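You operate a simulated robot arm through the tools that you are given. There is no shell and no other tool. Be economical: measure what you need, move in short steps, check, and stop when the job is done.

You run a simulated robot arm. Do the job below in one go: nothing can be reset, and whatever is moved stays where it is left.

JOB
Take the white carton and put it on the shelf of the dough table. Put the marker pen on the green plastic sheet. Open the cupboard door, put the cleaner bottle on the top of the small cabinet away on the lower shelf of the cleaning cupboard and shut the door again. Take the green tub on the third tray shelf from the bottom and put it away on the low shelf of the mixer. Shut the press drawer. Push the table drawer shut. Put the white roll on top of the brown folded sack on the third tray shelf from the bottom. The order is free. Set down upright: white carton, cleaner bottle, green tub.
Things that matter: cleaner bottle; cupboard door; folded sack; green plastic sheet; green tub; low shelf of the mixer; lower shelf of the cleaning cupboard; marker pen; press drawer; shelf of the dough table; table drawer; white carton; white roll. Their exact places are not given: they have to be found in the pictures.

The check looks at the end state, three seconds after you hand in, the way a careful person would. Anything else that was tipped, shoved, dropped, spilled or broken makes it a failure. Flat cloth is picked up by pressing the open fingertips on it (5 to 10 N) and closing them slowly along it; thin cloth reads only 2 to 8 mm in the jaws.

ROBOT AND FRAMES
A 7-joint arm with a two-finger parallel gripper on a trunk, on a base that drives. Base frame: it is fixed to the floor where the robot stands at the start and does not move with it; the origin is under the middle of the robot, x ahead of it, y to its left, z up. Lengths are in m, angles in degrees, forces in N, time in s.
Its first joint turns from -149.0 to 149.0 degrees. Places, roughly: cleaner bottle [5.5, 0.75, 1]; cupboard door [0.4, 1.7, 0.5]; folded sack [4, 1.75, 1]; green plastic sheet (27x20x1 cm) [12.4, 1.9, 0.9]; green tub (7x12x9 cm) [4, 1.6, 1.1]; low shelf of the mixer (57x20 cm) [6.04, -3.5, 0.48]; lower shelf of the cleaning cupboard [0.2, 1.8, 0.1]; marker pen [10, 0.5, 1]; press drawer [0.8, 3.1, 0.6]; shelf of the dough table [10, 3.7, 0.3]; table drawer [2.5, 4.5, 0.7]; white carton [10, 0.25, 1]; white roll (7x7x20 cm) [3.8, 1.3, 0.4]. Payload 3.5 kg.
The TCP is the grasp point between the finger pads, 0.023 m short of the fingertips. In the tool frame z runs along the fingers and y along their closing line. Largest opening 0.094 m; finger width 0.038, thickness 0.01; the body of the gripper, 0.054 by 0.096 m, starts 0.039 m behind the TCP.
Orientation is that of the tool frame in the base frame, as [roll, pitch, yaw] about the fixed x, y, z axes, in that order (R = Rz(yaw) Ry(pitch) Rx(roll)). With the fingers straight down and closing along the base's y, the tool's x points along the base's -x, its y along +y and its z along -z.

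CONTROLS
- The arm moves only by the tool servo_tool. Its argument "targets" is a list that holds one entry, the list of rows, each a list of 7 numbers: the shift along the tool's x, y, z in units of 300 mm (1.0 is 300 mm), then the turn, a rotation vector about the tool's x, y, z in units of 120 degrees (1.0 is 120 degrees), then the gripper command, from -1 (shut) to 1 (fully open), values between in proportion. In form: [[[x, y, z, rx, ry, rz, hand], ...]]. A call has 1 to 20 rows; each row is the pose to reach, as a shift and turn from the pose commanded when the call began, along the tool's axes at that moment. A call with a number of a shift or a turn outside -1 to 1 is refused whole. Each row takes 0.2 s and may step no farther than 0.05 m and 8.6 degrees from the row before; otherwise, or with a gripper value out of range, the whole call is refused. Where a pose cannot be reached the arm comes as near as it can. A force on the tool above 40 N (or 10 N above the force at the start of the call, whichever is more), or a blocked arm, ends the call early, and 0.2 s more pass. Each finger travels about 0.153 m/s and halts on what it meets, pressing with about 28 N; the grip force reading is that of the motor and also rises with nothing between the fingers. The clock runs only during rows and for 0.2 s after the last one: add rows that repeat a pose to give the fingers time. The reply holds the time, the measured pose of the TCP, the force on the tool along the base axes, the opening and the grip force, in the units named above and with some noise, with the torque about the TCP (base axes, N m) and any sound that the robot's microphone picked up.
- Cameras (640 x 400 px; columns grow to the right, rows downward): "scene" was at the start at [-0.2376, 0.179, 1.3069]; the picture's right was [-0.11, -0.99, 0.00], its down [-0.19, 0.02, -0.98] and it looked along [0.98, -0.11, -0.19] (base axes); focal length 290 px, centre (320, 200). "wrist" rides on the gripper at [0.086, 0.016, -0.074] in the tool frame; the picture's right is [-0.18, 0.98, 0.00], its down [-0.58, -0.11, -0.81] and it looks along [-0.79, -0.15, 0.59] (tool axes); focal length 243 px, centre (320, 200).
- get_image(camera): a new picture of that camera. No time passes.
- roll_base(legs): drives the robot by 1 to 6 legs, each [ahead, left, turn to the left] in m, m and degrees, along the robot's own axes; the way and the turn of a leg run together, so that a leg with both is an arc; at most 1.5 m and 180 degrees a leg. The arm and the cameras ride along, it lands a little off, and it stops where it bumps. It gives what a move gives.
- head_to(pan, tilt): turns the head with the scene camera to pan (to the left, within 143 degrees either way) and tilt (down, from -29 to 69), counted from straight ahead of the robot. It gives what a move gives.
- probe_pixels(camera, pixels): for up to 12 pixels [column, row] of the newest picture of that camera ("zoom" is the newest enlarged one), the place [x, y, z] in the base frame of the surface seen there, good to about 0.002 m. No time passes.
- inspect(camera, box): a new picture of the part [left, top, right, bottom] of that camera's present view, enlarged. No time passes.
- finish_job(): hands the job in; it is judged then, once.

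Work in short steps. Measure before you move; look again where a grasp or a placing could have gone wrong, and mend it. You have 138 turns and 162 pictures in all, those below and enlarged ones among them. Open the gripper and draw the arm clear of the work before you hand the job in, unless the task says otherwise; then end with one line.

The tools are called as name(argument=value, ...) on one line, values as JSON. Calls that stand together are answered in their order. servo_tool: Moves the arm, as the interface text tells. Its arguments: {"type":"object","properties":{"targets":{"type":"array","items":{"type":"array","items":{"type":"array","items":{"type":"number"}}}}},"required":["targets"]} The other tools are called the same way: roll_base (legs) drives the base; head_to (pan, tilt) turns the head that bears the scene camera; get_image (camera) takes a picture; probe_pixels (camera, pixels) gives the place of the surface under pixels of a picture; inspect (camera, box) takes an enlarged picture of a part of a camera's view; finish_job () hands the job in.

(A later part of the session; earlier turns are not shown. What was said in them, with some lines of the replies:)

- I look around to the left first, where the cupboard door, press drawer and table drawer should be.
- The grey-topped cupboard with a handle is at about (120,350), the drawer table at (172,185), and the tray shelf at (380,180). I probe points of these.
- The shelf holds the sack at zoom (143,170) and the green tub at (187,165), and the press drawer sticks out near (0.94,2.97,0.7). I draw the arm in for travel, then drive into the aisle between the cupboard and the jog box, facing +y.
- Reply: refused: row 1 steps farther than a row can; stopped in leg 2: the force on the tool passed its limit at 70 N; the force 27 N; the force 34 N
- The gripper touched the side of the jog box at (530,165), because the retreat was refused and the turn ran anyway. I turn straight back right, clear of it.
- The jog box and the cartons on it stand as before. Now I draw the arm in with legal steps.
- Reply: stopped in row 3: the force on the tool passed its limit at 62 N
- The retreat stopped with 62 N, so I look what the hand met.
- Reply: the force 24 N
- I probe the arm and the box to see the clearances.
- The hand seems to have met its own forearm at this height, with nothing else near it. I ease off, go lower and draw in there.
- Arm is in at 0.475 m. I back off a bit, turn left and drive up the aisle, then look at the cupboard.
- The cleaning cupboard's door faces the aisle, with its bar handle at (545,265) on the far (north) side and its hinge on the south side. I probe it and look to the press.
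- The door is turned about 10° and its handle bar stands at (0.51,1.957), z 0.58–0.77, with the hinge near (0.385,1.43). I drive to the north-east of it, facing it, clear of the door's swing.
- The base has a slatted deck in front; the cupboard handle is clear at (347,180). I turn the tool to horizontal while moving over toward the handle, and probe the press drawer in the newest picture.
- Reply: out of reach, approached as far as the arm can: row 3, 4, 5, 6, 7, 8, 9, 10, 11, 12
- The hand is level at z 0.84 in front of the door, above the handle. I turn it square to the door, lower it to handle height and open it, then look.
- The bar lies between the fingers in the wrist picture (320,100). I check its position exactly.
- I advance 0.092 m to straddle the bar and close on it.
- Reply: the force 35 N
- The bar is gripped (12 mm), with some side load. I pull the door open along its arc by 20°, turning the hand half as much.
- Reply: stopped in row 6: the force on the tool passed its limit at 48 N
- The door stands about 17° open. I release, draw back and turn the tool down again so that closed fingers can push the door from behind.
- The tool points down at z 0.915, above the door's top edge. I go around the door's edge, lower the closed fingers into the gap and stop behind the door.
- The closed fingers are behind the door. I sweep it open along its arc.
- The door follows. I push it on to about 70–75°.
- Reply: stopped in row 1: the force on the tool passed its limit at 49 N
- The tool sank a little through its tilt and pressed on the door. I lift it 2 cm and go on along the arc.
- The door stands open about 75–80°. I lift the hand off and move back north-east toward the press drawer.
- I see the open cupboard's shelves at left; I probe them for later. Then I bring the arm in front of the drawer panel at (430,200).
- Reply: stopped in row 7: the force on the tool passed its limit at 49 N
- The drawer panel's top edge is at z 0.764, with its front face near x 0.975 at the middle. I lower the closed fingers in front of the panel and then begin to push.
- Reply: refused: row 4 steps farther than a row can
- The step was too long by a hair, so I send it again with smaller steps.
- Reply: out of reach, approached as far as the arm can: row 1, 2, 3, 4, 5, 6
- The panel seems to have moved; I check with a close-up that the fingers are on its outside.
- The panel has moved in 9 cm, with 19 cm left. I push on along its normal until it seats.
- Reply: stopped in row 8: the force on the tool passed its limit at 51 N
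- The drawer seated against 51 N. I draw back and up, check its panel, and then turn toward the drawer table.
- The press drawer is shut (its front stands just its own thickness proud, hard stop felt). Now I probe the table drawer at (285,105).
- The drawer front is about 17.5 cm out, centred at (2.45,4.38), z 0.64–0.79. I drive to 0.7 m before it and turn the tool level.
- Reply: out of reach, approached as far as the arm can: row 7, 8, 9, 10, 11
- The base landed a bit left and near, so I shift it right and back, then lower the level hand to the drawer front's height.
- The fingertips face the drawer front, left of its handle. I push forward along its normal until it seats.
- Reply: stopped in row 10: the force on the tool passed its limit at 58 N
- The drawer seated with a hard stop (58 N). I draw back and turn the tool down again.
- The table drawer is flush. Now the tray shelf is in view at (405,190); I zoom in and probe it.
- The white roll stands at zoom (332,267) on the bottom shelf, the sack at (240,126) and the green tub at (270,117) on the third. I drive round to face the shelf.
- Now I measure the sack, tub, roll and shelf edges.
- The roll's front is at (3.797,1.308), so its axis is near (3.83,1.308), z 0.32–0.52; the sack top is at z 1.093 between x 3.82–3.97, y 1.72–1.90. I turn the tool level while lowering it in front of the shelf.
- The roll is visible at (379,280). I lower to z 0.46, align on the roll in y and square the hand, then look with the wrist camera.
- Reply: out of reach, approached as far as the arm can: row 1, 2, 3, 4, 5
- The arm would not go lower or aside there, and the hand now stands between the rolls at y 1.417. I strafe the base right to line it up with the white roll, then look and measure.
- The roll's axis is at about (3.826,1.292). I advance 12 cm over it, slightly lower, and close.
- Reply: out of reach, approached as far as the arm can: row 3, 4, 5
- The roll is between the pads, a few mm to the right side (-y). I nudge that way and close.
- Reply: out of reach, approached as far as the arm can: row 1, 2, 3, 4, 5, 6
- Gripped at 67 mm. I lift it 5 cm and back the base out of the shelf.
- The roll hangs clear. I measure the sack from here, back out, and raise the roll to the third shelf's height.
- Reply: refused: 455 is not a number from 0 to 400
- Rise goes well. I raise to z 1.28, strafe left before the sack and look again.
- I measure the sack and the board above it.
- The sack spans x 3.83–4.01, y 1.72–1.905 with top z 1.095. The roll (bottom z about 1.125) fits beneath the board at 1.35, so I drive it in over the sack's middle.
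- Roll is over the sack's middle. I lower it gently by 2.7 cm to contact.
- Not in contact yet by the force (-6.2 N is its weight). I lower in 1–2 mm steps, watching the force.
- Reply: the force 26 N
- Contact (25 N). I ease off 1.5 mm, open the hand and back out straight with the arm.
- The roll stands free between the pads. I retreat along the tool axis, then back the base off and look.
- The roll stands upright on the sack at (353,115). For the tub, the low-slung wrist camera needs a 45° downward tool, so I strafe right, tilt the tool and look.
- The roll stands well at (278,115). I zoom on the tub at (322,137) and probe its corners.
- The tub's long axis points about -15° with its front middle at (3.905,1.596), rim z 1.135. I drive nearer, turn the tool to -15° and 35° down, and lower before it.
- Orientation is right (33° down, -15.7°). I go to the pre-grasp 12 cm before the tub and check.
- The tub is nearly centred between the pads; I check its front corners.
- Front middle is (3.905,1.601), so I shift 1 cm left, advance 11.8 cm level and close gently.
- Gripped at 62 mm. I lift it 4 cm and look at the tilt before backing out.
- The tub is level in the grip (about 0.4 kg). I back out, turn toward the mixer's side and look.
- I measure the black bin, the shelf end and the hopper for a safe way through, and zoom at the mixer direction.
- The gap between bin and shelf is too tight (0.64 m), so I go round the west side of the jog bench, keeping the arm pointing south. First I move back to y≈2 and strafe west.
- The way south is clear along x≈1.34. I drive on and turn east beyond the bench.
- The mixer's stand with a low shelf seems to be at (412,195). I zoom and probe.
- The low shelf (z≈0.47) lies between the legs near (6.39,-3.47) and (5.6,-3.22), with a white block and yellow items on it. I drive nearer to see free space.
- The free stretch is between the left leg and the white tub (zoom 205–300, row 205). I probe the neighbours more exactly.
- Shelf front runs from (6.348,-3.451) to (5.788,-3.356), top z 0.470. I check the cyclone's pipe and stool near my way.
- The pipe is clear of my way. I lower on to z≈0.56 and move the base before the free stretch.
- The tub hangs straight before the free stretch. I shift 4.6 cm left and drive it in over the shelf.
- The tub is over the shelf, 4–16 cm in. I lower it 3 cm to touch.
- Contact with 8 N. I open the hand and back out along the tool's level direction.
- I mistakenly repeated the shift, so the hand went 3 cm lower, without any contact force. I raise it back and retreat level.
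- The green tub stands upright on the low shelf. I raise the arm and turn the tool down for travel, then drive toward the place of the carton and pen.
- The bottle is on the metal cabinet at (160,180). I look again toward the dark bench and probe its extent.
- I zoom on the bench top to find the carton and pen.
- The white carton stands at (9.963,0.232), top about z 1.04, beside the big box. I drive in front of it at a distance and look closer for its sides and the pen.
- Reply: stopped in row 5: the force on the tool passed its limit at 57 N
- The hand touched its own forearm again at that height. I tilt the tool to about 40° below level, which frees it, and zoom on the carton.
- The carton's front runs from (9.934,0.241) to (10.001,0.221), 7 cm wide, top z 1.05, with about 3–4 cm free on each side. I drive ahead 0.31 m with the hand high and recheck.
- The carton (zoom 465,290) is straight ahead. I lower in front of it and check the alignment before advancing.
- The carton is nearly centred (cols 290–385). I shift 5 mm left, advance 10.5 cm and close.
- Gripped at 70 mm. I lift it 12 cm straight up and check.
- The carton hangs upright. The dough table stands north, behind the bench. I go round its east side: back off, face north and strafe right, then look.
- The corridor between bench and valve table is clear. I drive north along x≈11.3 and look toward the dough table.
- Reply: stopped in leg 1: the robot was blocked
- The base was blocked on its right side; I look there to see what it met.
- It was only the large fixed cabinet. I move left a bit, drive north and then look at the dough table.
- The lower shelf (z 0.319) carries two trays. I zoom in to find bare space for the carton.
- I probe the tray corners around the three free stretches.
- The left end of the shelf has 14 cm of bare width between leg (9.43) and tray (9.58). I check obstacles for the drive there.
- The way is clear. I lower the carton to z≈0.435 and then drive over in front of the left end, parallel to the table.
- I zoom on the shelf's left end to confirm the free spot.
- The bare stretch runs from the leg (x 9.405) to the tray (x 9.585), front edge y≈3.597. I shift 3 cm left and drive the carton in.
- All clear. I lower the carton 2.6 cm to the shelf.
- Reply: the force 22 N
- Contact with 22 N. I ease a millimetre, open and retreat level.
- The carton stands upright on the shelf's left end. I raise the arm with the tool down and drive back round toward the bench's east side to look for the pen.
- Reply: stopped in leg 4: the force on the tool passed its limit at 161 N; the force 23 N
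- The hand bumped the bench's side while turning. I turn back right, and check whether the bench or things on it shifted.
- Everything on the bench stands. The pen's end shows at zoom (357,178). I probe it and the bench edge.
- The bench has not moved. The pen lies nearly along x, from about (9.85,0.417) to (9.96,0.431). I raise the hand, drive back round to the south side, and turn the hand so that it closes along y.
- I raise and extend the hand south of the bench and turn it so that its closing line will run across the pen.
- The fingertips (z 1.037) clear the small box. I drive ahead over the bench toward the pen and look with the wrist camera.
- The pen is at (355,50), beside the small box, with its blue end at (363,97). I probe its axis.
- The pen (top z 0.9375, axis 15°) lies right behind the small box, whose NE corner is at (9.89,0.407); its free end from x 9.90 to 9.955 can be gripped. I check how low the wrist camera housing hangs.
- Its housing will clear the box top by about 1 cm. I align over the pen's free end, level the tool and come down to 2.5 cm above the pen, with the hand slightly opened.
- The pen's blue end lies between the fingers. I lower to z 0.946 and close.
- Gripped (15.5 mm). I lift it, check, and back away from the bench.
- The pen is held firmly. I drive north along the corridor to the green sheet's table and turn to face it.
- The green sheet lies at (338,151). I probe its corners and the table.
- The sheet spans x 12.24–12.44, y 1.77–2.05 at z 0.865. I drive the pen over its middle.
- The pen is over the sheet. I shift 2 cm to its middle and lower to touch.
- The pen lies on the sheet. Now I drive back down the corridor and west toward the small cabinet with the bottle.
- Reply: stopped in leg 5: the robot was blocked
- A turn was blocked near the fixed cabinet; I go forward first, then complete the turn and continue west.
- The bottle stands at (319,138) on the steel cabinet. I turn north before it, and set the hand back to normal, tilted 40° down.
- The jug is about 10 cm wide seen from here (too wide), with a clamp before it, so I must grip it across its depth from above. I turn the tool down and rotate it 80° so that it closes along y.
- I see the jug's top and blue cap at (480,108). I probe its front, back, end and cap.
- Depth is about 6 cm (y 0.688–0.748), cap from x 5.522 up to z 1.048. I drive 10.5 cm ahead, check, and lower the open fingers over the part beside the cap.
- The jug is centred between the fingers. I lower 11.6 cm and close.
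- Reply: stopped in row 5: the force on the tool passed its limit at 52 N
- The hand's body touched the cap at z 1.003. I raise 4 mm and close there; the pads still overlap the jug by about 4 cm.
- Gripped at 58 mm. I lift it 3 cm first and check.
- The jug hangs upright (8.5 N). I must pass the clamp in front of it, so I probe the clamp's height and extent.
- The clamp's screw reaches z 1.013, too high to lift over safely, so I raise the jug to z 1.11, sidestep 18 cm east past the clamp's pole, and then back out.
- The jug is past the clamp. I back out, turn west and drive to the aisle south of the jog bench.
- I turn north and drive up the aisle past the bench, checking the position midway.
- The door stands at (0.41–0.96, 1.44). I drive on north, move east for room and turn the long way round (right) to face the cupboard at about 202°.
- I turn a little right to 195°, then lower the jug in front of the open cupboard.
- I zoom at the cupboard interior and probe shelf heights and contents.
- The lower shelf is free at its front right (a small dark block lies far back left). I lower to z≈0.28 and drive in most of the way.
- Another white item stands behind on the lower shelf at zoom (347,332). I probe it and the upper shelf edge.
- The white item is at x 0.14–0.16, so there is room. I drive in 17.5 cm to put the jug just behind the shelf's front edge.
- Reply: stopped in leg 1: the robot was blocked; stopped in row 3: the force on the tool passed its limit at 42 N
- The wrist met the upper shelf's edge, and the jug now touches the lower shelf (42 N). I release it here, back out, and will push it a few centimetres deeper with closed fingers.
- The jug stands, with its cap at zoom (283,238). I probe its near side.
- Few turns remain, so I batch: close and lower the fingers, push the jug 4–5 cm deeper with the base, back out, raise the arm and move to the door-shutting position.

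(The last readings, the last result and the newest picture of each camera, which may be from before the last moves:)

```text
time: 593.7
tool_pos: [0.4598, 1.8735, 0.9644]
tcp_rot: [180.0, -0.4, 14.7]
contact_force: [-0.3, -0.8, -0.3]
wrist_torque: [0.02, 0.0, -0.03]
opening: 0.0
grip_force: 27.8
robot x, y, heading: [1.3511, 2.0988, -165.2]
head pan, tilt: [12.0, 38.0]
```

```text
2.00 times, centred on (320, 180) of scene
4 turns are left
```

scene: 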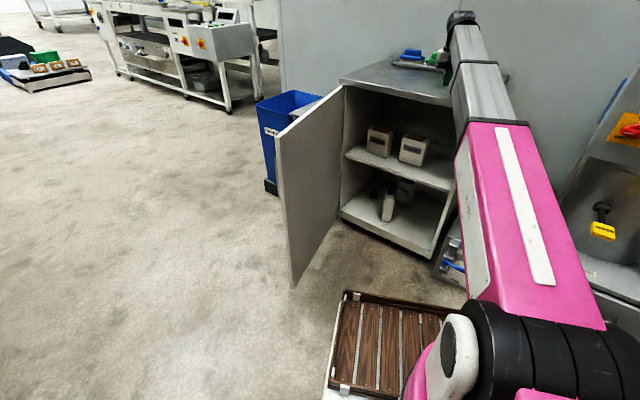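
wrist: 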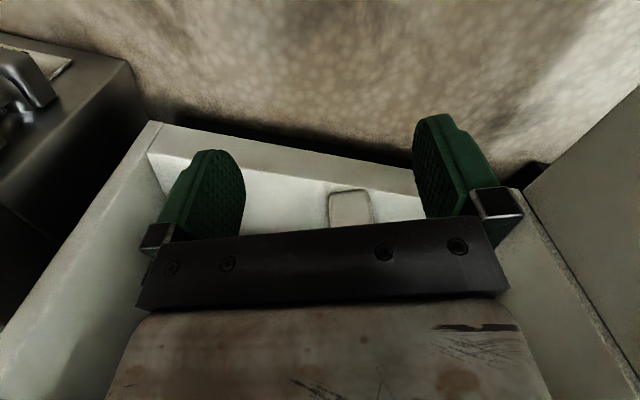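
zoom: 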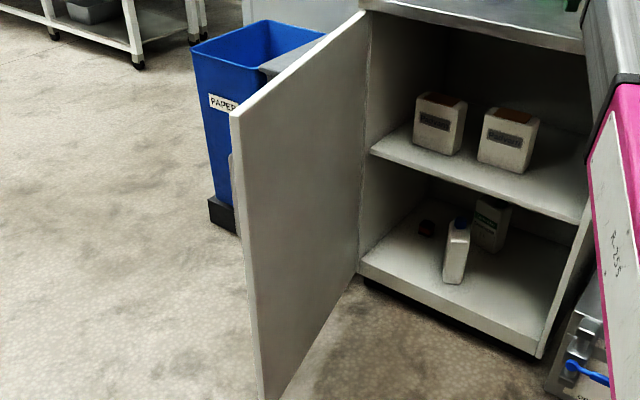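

The jug stands upright well inside. Now I carry the closed fingers over the door to its outer side near the edge, lower them to overlap its top, and begin to swing it shut along its arc.

servo_tool(targets=[[[0.066, 0.142, 0, 0, 0, 0, -1], [0.133, 0.285, 0, 0, 0, 0, -1], [0.2, 0.428, 0, 0, 0, 0, -1], [0.267, 0.571, 0, 0, 0, 0, -1], [0.334, 0.714, 0, 0, 0, 0, -1], [0.4, 0.857, 0, 0, 0, 0, -1], [0.467, 1.0, 0, 0, 0, 0, -1]]])

servo_tool(targets=[[[0.066, 0.142, 0, 0, 0, 0, -1], [0.133, 0.285, 0, 0, 0, 0, -1], [0.2, 0.428, 0, 0, 0, 0, -1], [0.267, 0.571, 0, 0, 0, 0, -1], [0.334, 0.714, 0, 0, 0, 0, -1], [0.4, 0.857, 0, 0, 0, 0, -1], [0.467, 1.0, 0, 0, 0, 0, -1]]])

servo_tool(targets=[[[0, 0.015, 0.1, 0, 0, 0, -1], [0, 0.015, 0.2, 0, 0, 0, -1], [0, 0.015, 0.3, 0, 0, 0, -1], [0, 0.015, 0.42, 0, 0, 0, -1]]])

servo_tool(targets=[[[0.035, -0.132, 0, 0, 0, 0, -1], [0.069, -0.264, 0, 0, 0, 0, -1], [0.096, -0.408, 0, 0, 0, 0, -1], [0.11, -0.553, 0, 0, 0, 0, -1], [0.112, -0.698, 0, 0, 0, 0, -1], [0.101, -0.843, 0, 0, 0, 0, -1], [0.077, -0.986, 0, 0, 0, 0, -1]]])

get_image(camera="scene")

get_image(camera="wrist")

```text
time: 595.3
tool_pos: [0.6734, 1.6167, 0.9665]
tcp_rot: [-179.9, -0.3, 14.7]
contact_force: [-0.7, -0.8, -0.7]
wrist_torque: [-0.02, 0.01, 0.0]
opening: 0.0
grip_force: 27.3
robot x, y, heading: [1.35, 2.0991, -165.0]
head pan, tilt: [12.0, 38.0]
```

```text
time: 596.9
tool_pos: [0.885, 1.3651, 0.9695]
tcp_rot: [-179.9, -0.4, 14.7]
contact_force: [-0.5, 0.2, 0.8]
wrist_torque: [-0.01, 0.04, 0.02]
opening: 0.0
grip_force: 28.0
robot x, y, heading: [1.3522, 2.0947, -165.2]
head pan, tilt: [12.0, 38.0]
```

```text
time: 597.9
tool_pos: [0.884, 1.3597, 0.8404]
tcp_rot: [-179.9, -0.4, 14.7]
contact_force: [-0.3, 0.3, 0.6]
wrist_torque: [0.03, 0.03, -0.02]
opening: 0.0001
grip_force: 27.9
robot x, y, heading: [1.3525, 2.0978, -165.1]
head pan, tilt: [12.0, 38.0]
```

```text
time: 599.5
tool_pos: [0.8315, 1.6504, 0.839]
tcp_rot: [-179.9, -0.4, 14.8]
contact_force: [1.0, -0.3, 0.4]
wrist_torque: [-0.01, 0.0, 0.03]
opening: 0.0
grip_force: 28.0
robot x, y, heading: [1.3515, 2.1006, -165.1]
head pan, tilt: [12.0, 38.0]
```

```text
10 pictures are left
```

scene: 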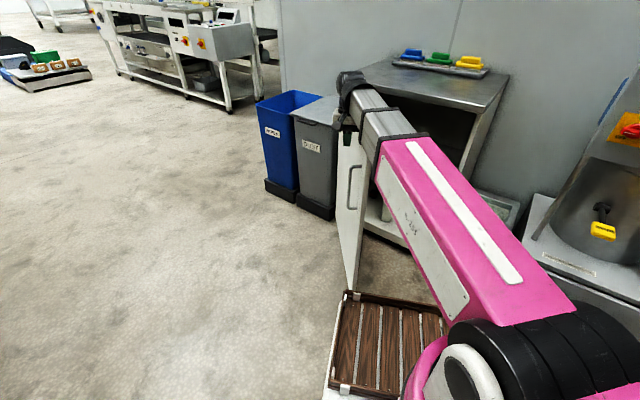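

```text
9 pictures are left
3 turns are left
```

wrist: 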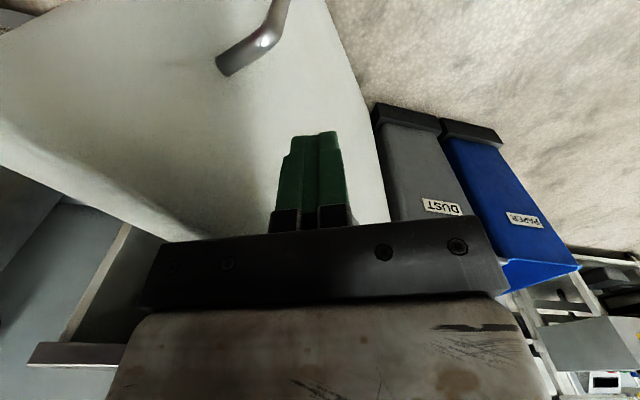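

The door follows the fingers well (now about 28°→). I swing it on to about 73°, then draw off, tilt the tool so that only the fingertips lead (to pass under the top's edge), push the door fully shut, and back away.

servo_tool(targets=[[[-0.036, -0.141, 0, 0, 0, 0, -1], [-0.085, -0.278, 0, 0, 0, 0, -1], [-0.144, -0.41, 0, 0, 0, 0, -1], [-0.216, -0.537, 0, 0, 0, 0, -1], [-0.298, -0.657, 0, 0, 0, 0, -1], [-0.39, -0.769, 0, 0, 0, 0, -1], [-0.492, -0.874, 0, 0, 0, 0, -1], [-0.603, -0.968, 0, 0, 0, 0, -1]]])

servo_tool(targets=[[[-0.06, -0.043, 0, 0, 0, 0, -1], [-0.118, -0.085, 0, 0, 0, 0, -1]]])

servo_tool(targets=[[[0.13, 0.06, 0, 0, 0, 0, -1], [0.24, 0.11, 0, 0, 0, 0, -1], [0.303, 0.138, 0.02, 0, -0.06, 0, -1], [0.303, 0.138, 0.03, 0, -0.12, 0, -1], [0.303, 0.138, 0.04, 0, -0.18, 0, -1], [0.303, 0.138, 0.05, 0, -0.24, 0, -1], [0.303, 0.138, 0.06, 0, -0.3, 0, -1], [0.303, 0.138, 0.07, 0, -0.36, 0, -1], [0.303, 0.138, 0.083, 0, -0.42, 0, -1]]])

servo_tool(targets=[[[-0.082, -0.058, 0.098, 0, 0, 0, -1], [-0.164, -0.116, 0.195, 0, 0, 0, -1], [-0.245, -0.174, 0.293, 0, 0, 0, -1], [-0.301, -0.213, 0.359, 0, 0, 0, -1], [-0.327, -0.232, 0.39, 0, 0, 0, -1]]])

get_image(camera="scene")

roll_base(legs=[[-0.4, 0, 0]])

get_image(camera="scene")

probe_pixels(camera="scene", pixels=[[300, 160], [320, 160], [340, 160], [360, 170], [320, 200], [340, 200], [380, 160], [400, 170]])

```text
time: 601.3
tool_pos: [0.5795, 1.8864, 0.8421]
tcp_rot: [-179.8, -0.4, 14.7]
contact_force: [0.3, -0.3, -0.6]
wrist_torque: [0.02, 0.02, 0.02]
opening: 0.0002
grip_force: 28.1
robot x, y, heading: [1.3511, 2.0976, -165.0]
head pan, tilt: [12.0, 38.0]
```

```text
time: 601.9
tool_pos: [0.5416, 1.9026, 0.8427]
tcp_rot: [-179.9, -0.4, 14.8]
contact_force: [-0.2, -0.3, 0.0]
wrist_torque: [-0.01, 0.01, -0.01]
opening: 0.0
grip_force: 28.1
robot x, y, heading: [1.3536, 2.103, -165.5]
head pan, tilt: [12.0, 38.0]
```

```text
time: 603.9
tool_pos: [0.6416, 1.8857, 0.8157]
tcp_rot: [180.0, 50.0, 14.7]
contact_force: [-0.8, 0.4, -1.6]
wrist_torque: [-0.02, 0.04, 0.01]
opening: 0.0
grip_force: 28.1
robot x, y, heading: [1.3497, 2.0974, -165.2]
head pan, tilt: [12.0, 38.0]
```

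```text
time: 604.9
tool_pos: [0.4996, 1.9097, 0.8154]
tcp_rot: [179.8, 49.7, 14.7]
contact_force: [9.7, 0.8, 9.2]
wrist_torque: [-0.03, 0.26, -0.05]
opening: 0.0
grip_force: 27.9
robot x, y, heading: [1.3519, 2.0976, -164.9]
head pan, tilt: [12.0, 38.0]
stopped in row 4: the force on the tool passed its limit at 56 N (the readings are from after the stop); the commanded pose is now the measured one
```

```text
8 pictures are left
```

scene: 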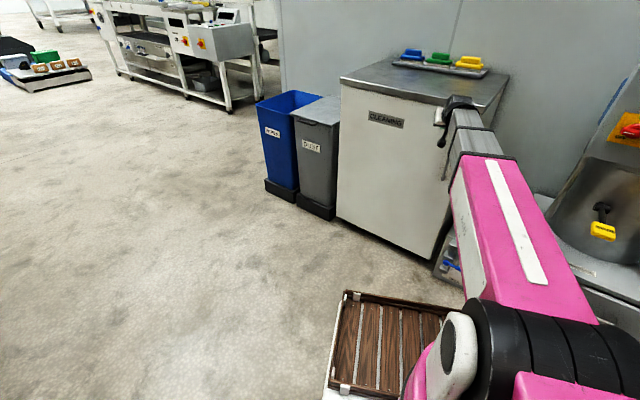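

```text
time: 607.5
tool_pos: [0.8876, 2.0209, 0.8152]
tcp_rot: [179.7, 49.6, 13.9]
contact_force: [-0.7, 0.2, 0.5]
wrist_torque: [0.0, 0.01, 0.01]
opening: 0.0
grip_force: 28.1
robot x, y, heading: [1.7434, 2.2006, -165.7]
head pan, tilt: [12.0, 38.0]
```

```text
7 pictures are left
```

scene: 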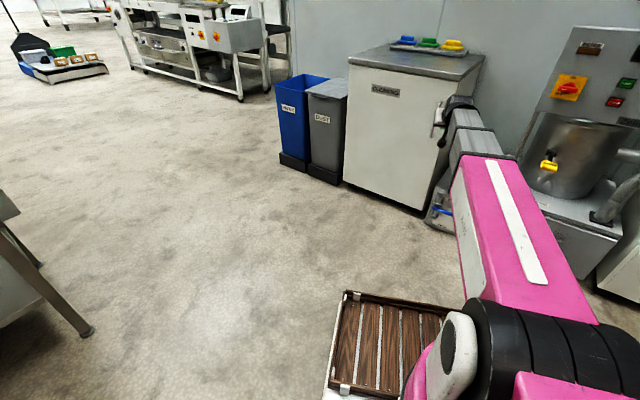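

```text
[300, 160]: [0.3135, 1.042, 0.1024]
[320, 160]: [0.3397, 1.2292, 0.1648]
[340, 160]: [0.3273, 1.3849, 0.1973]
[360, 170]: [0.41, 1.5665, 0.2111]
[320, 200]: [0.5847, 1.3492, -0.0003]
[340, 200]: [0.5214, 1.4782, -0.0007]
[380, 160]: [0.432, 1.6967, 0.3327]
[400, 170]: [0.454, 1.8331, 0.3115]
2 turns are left
```

The door lies in its closed plane (0.432 at y 1.697, as at the start) and a hard stop was felt; all items are done. I open the gripper with the arm clear and hand in.

servo_tool(targets=[[[0, 0, 0, 0, 0, 0, 0], [0, 0, 0, 0, 0, 0, 1], [0, 0, 0, 0, 0, 0, 1]]])

finish_job()

```text
time: 608.3
tool_pos: [0.8887, 2.0209, 0.8146]
tcp_rot: [179.9, 49.7, 13.9]
contact_force: [0.1, 0.7, -0.8]
wrist_torque: [-0.01, 0.0, 0.0]
opening: 0.0939
grip_force: 0.1
robot x, y, heading: [1.7464, 2.1992, -165.8]
head pan, tilt: [12.0, 38.0]
```

```text
The job is handed in.
```

All seven tasks are done and the job is handed in; along the way the hand bumped the jog box (70 N) and a bench (161 N), and the base bumped a fixed cabinet, with nothing visibly moved in the pictures afterwards.
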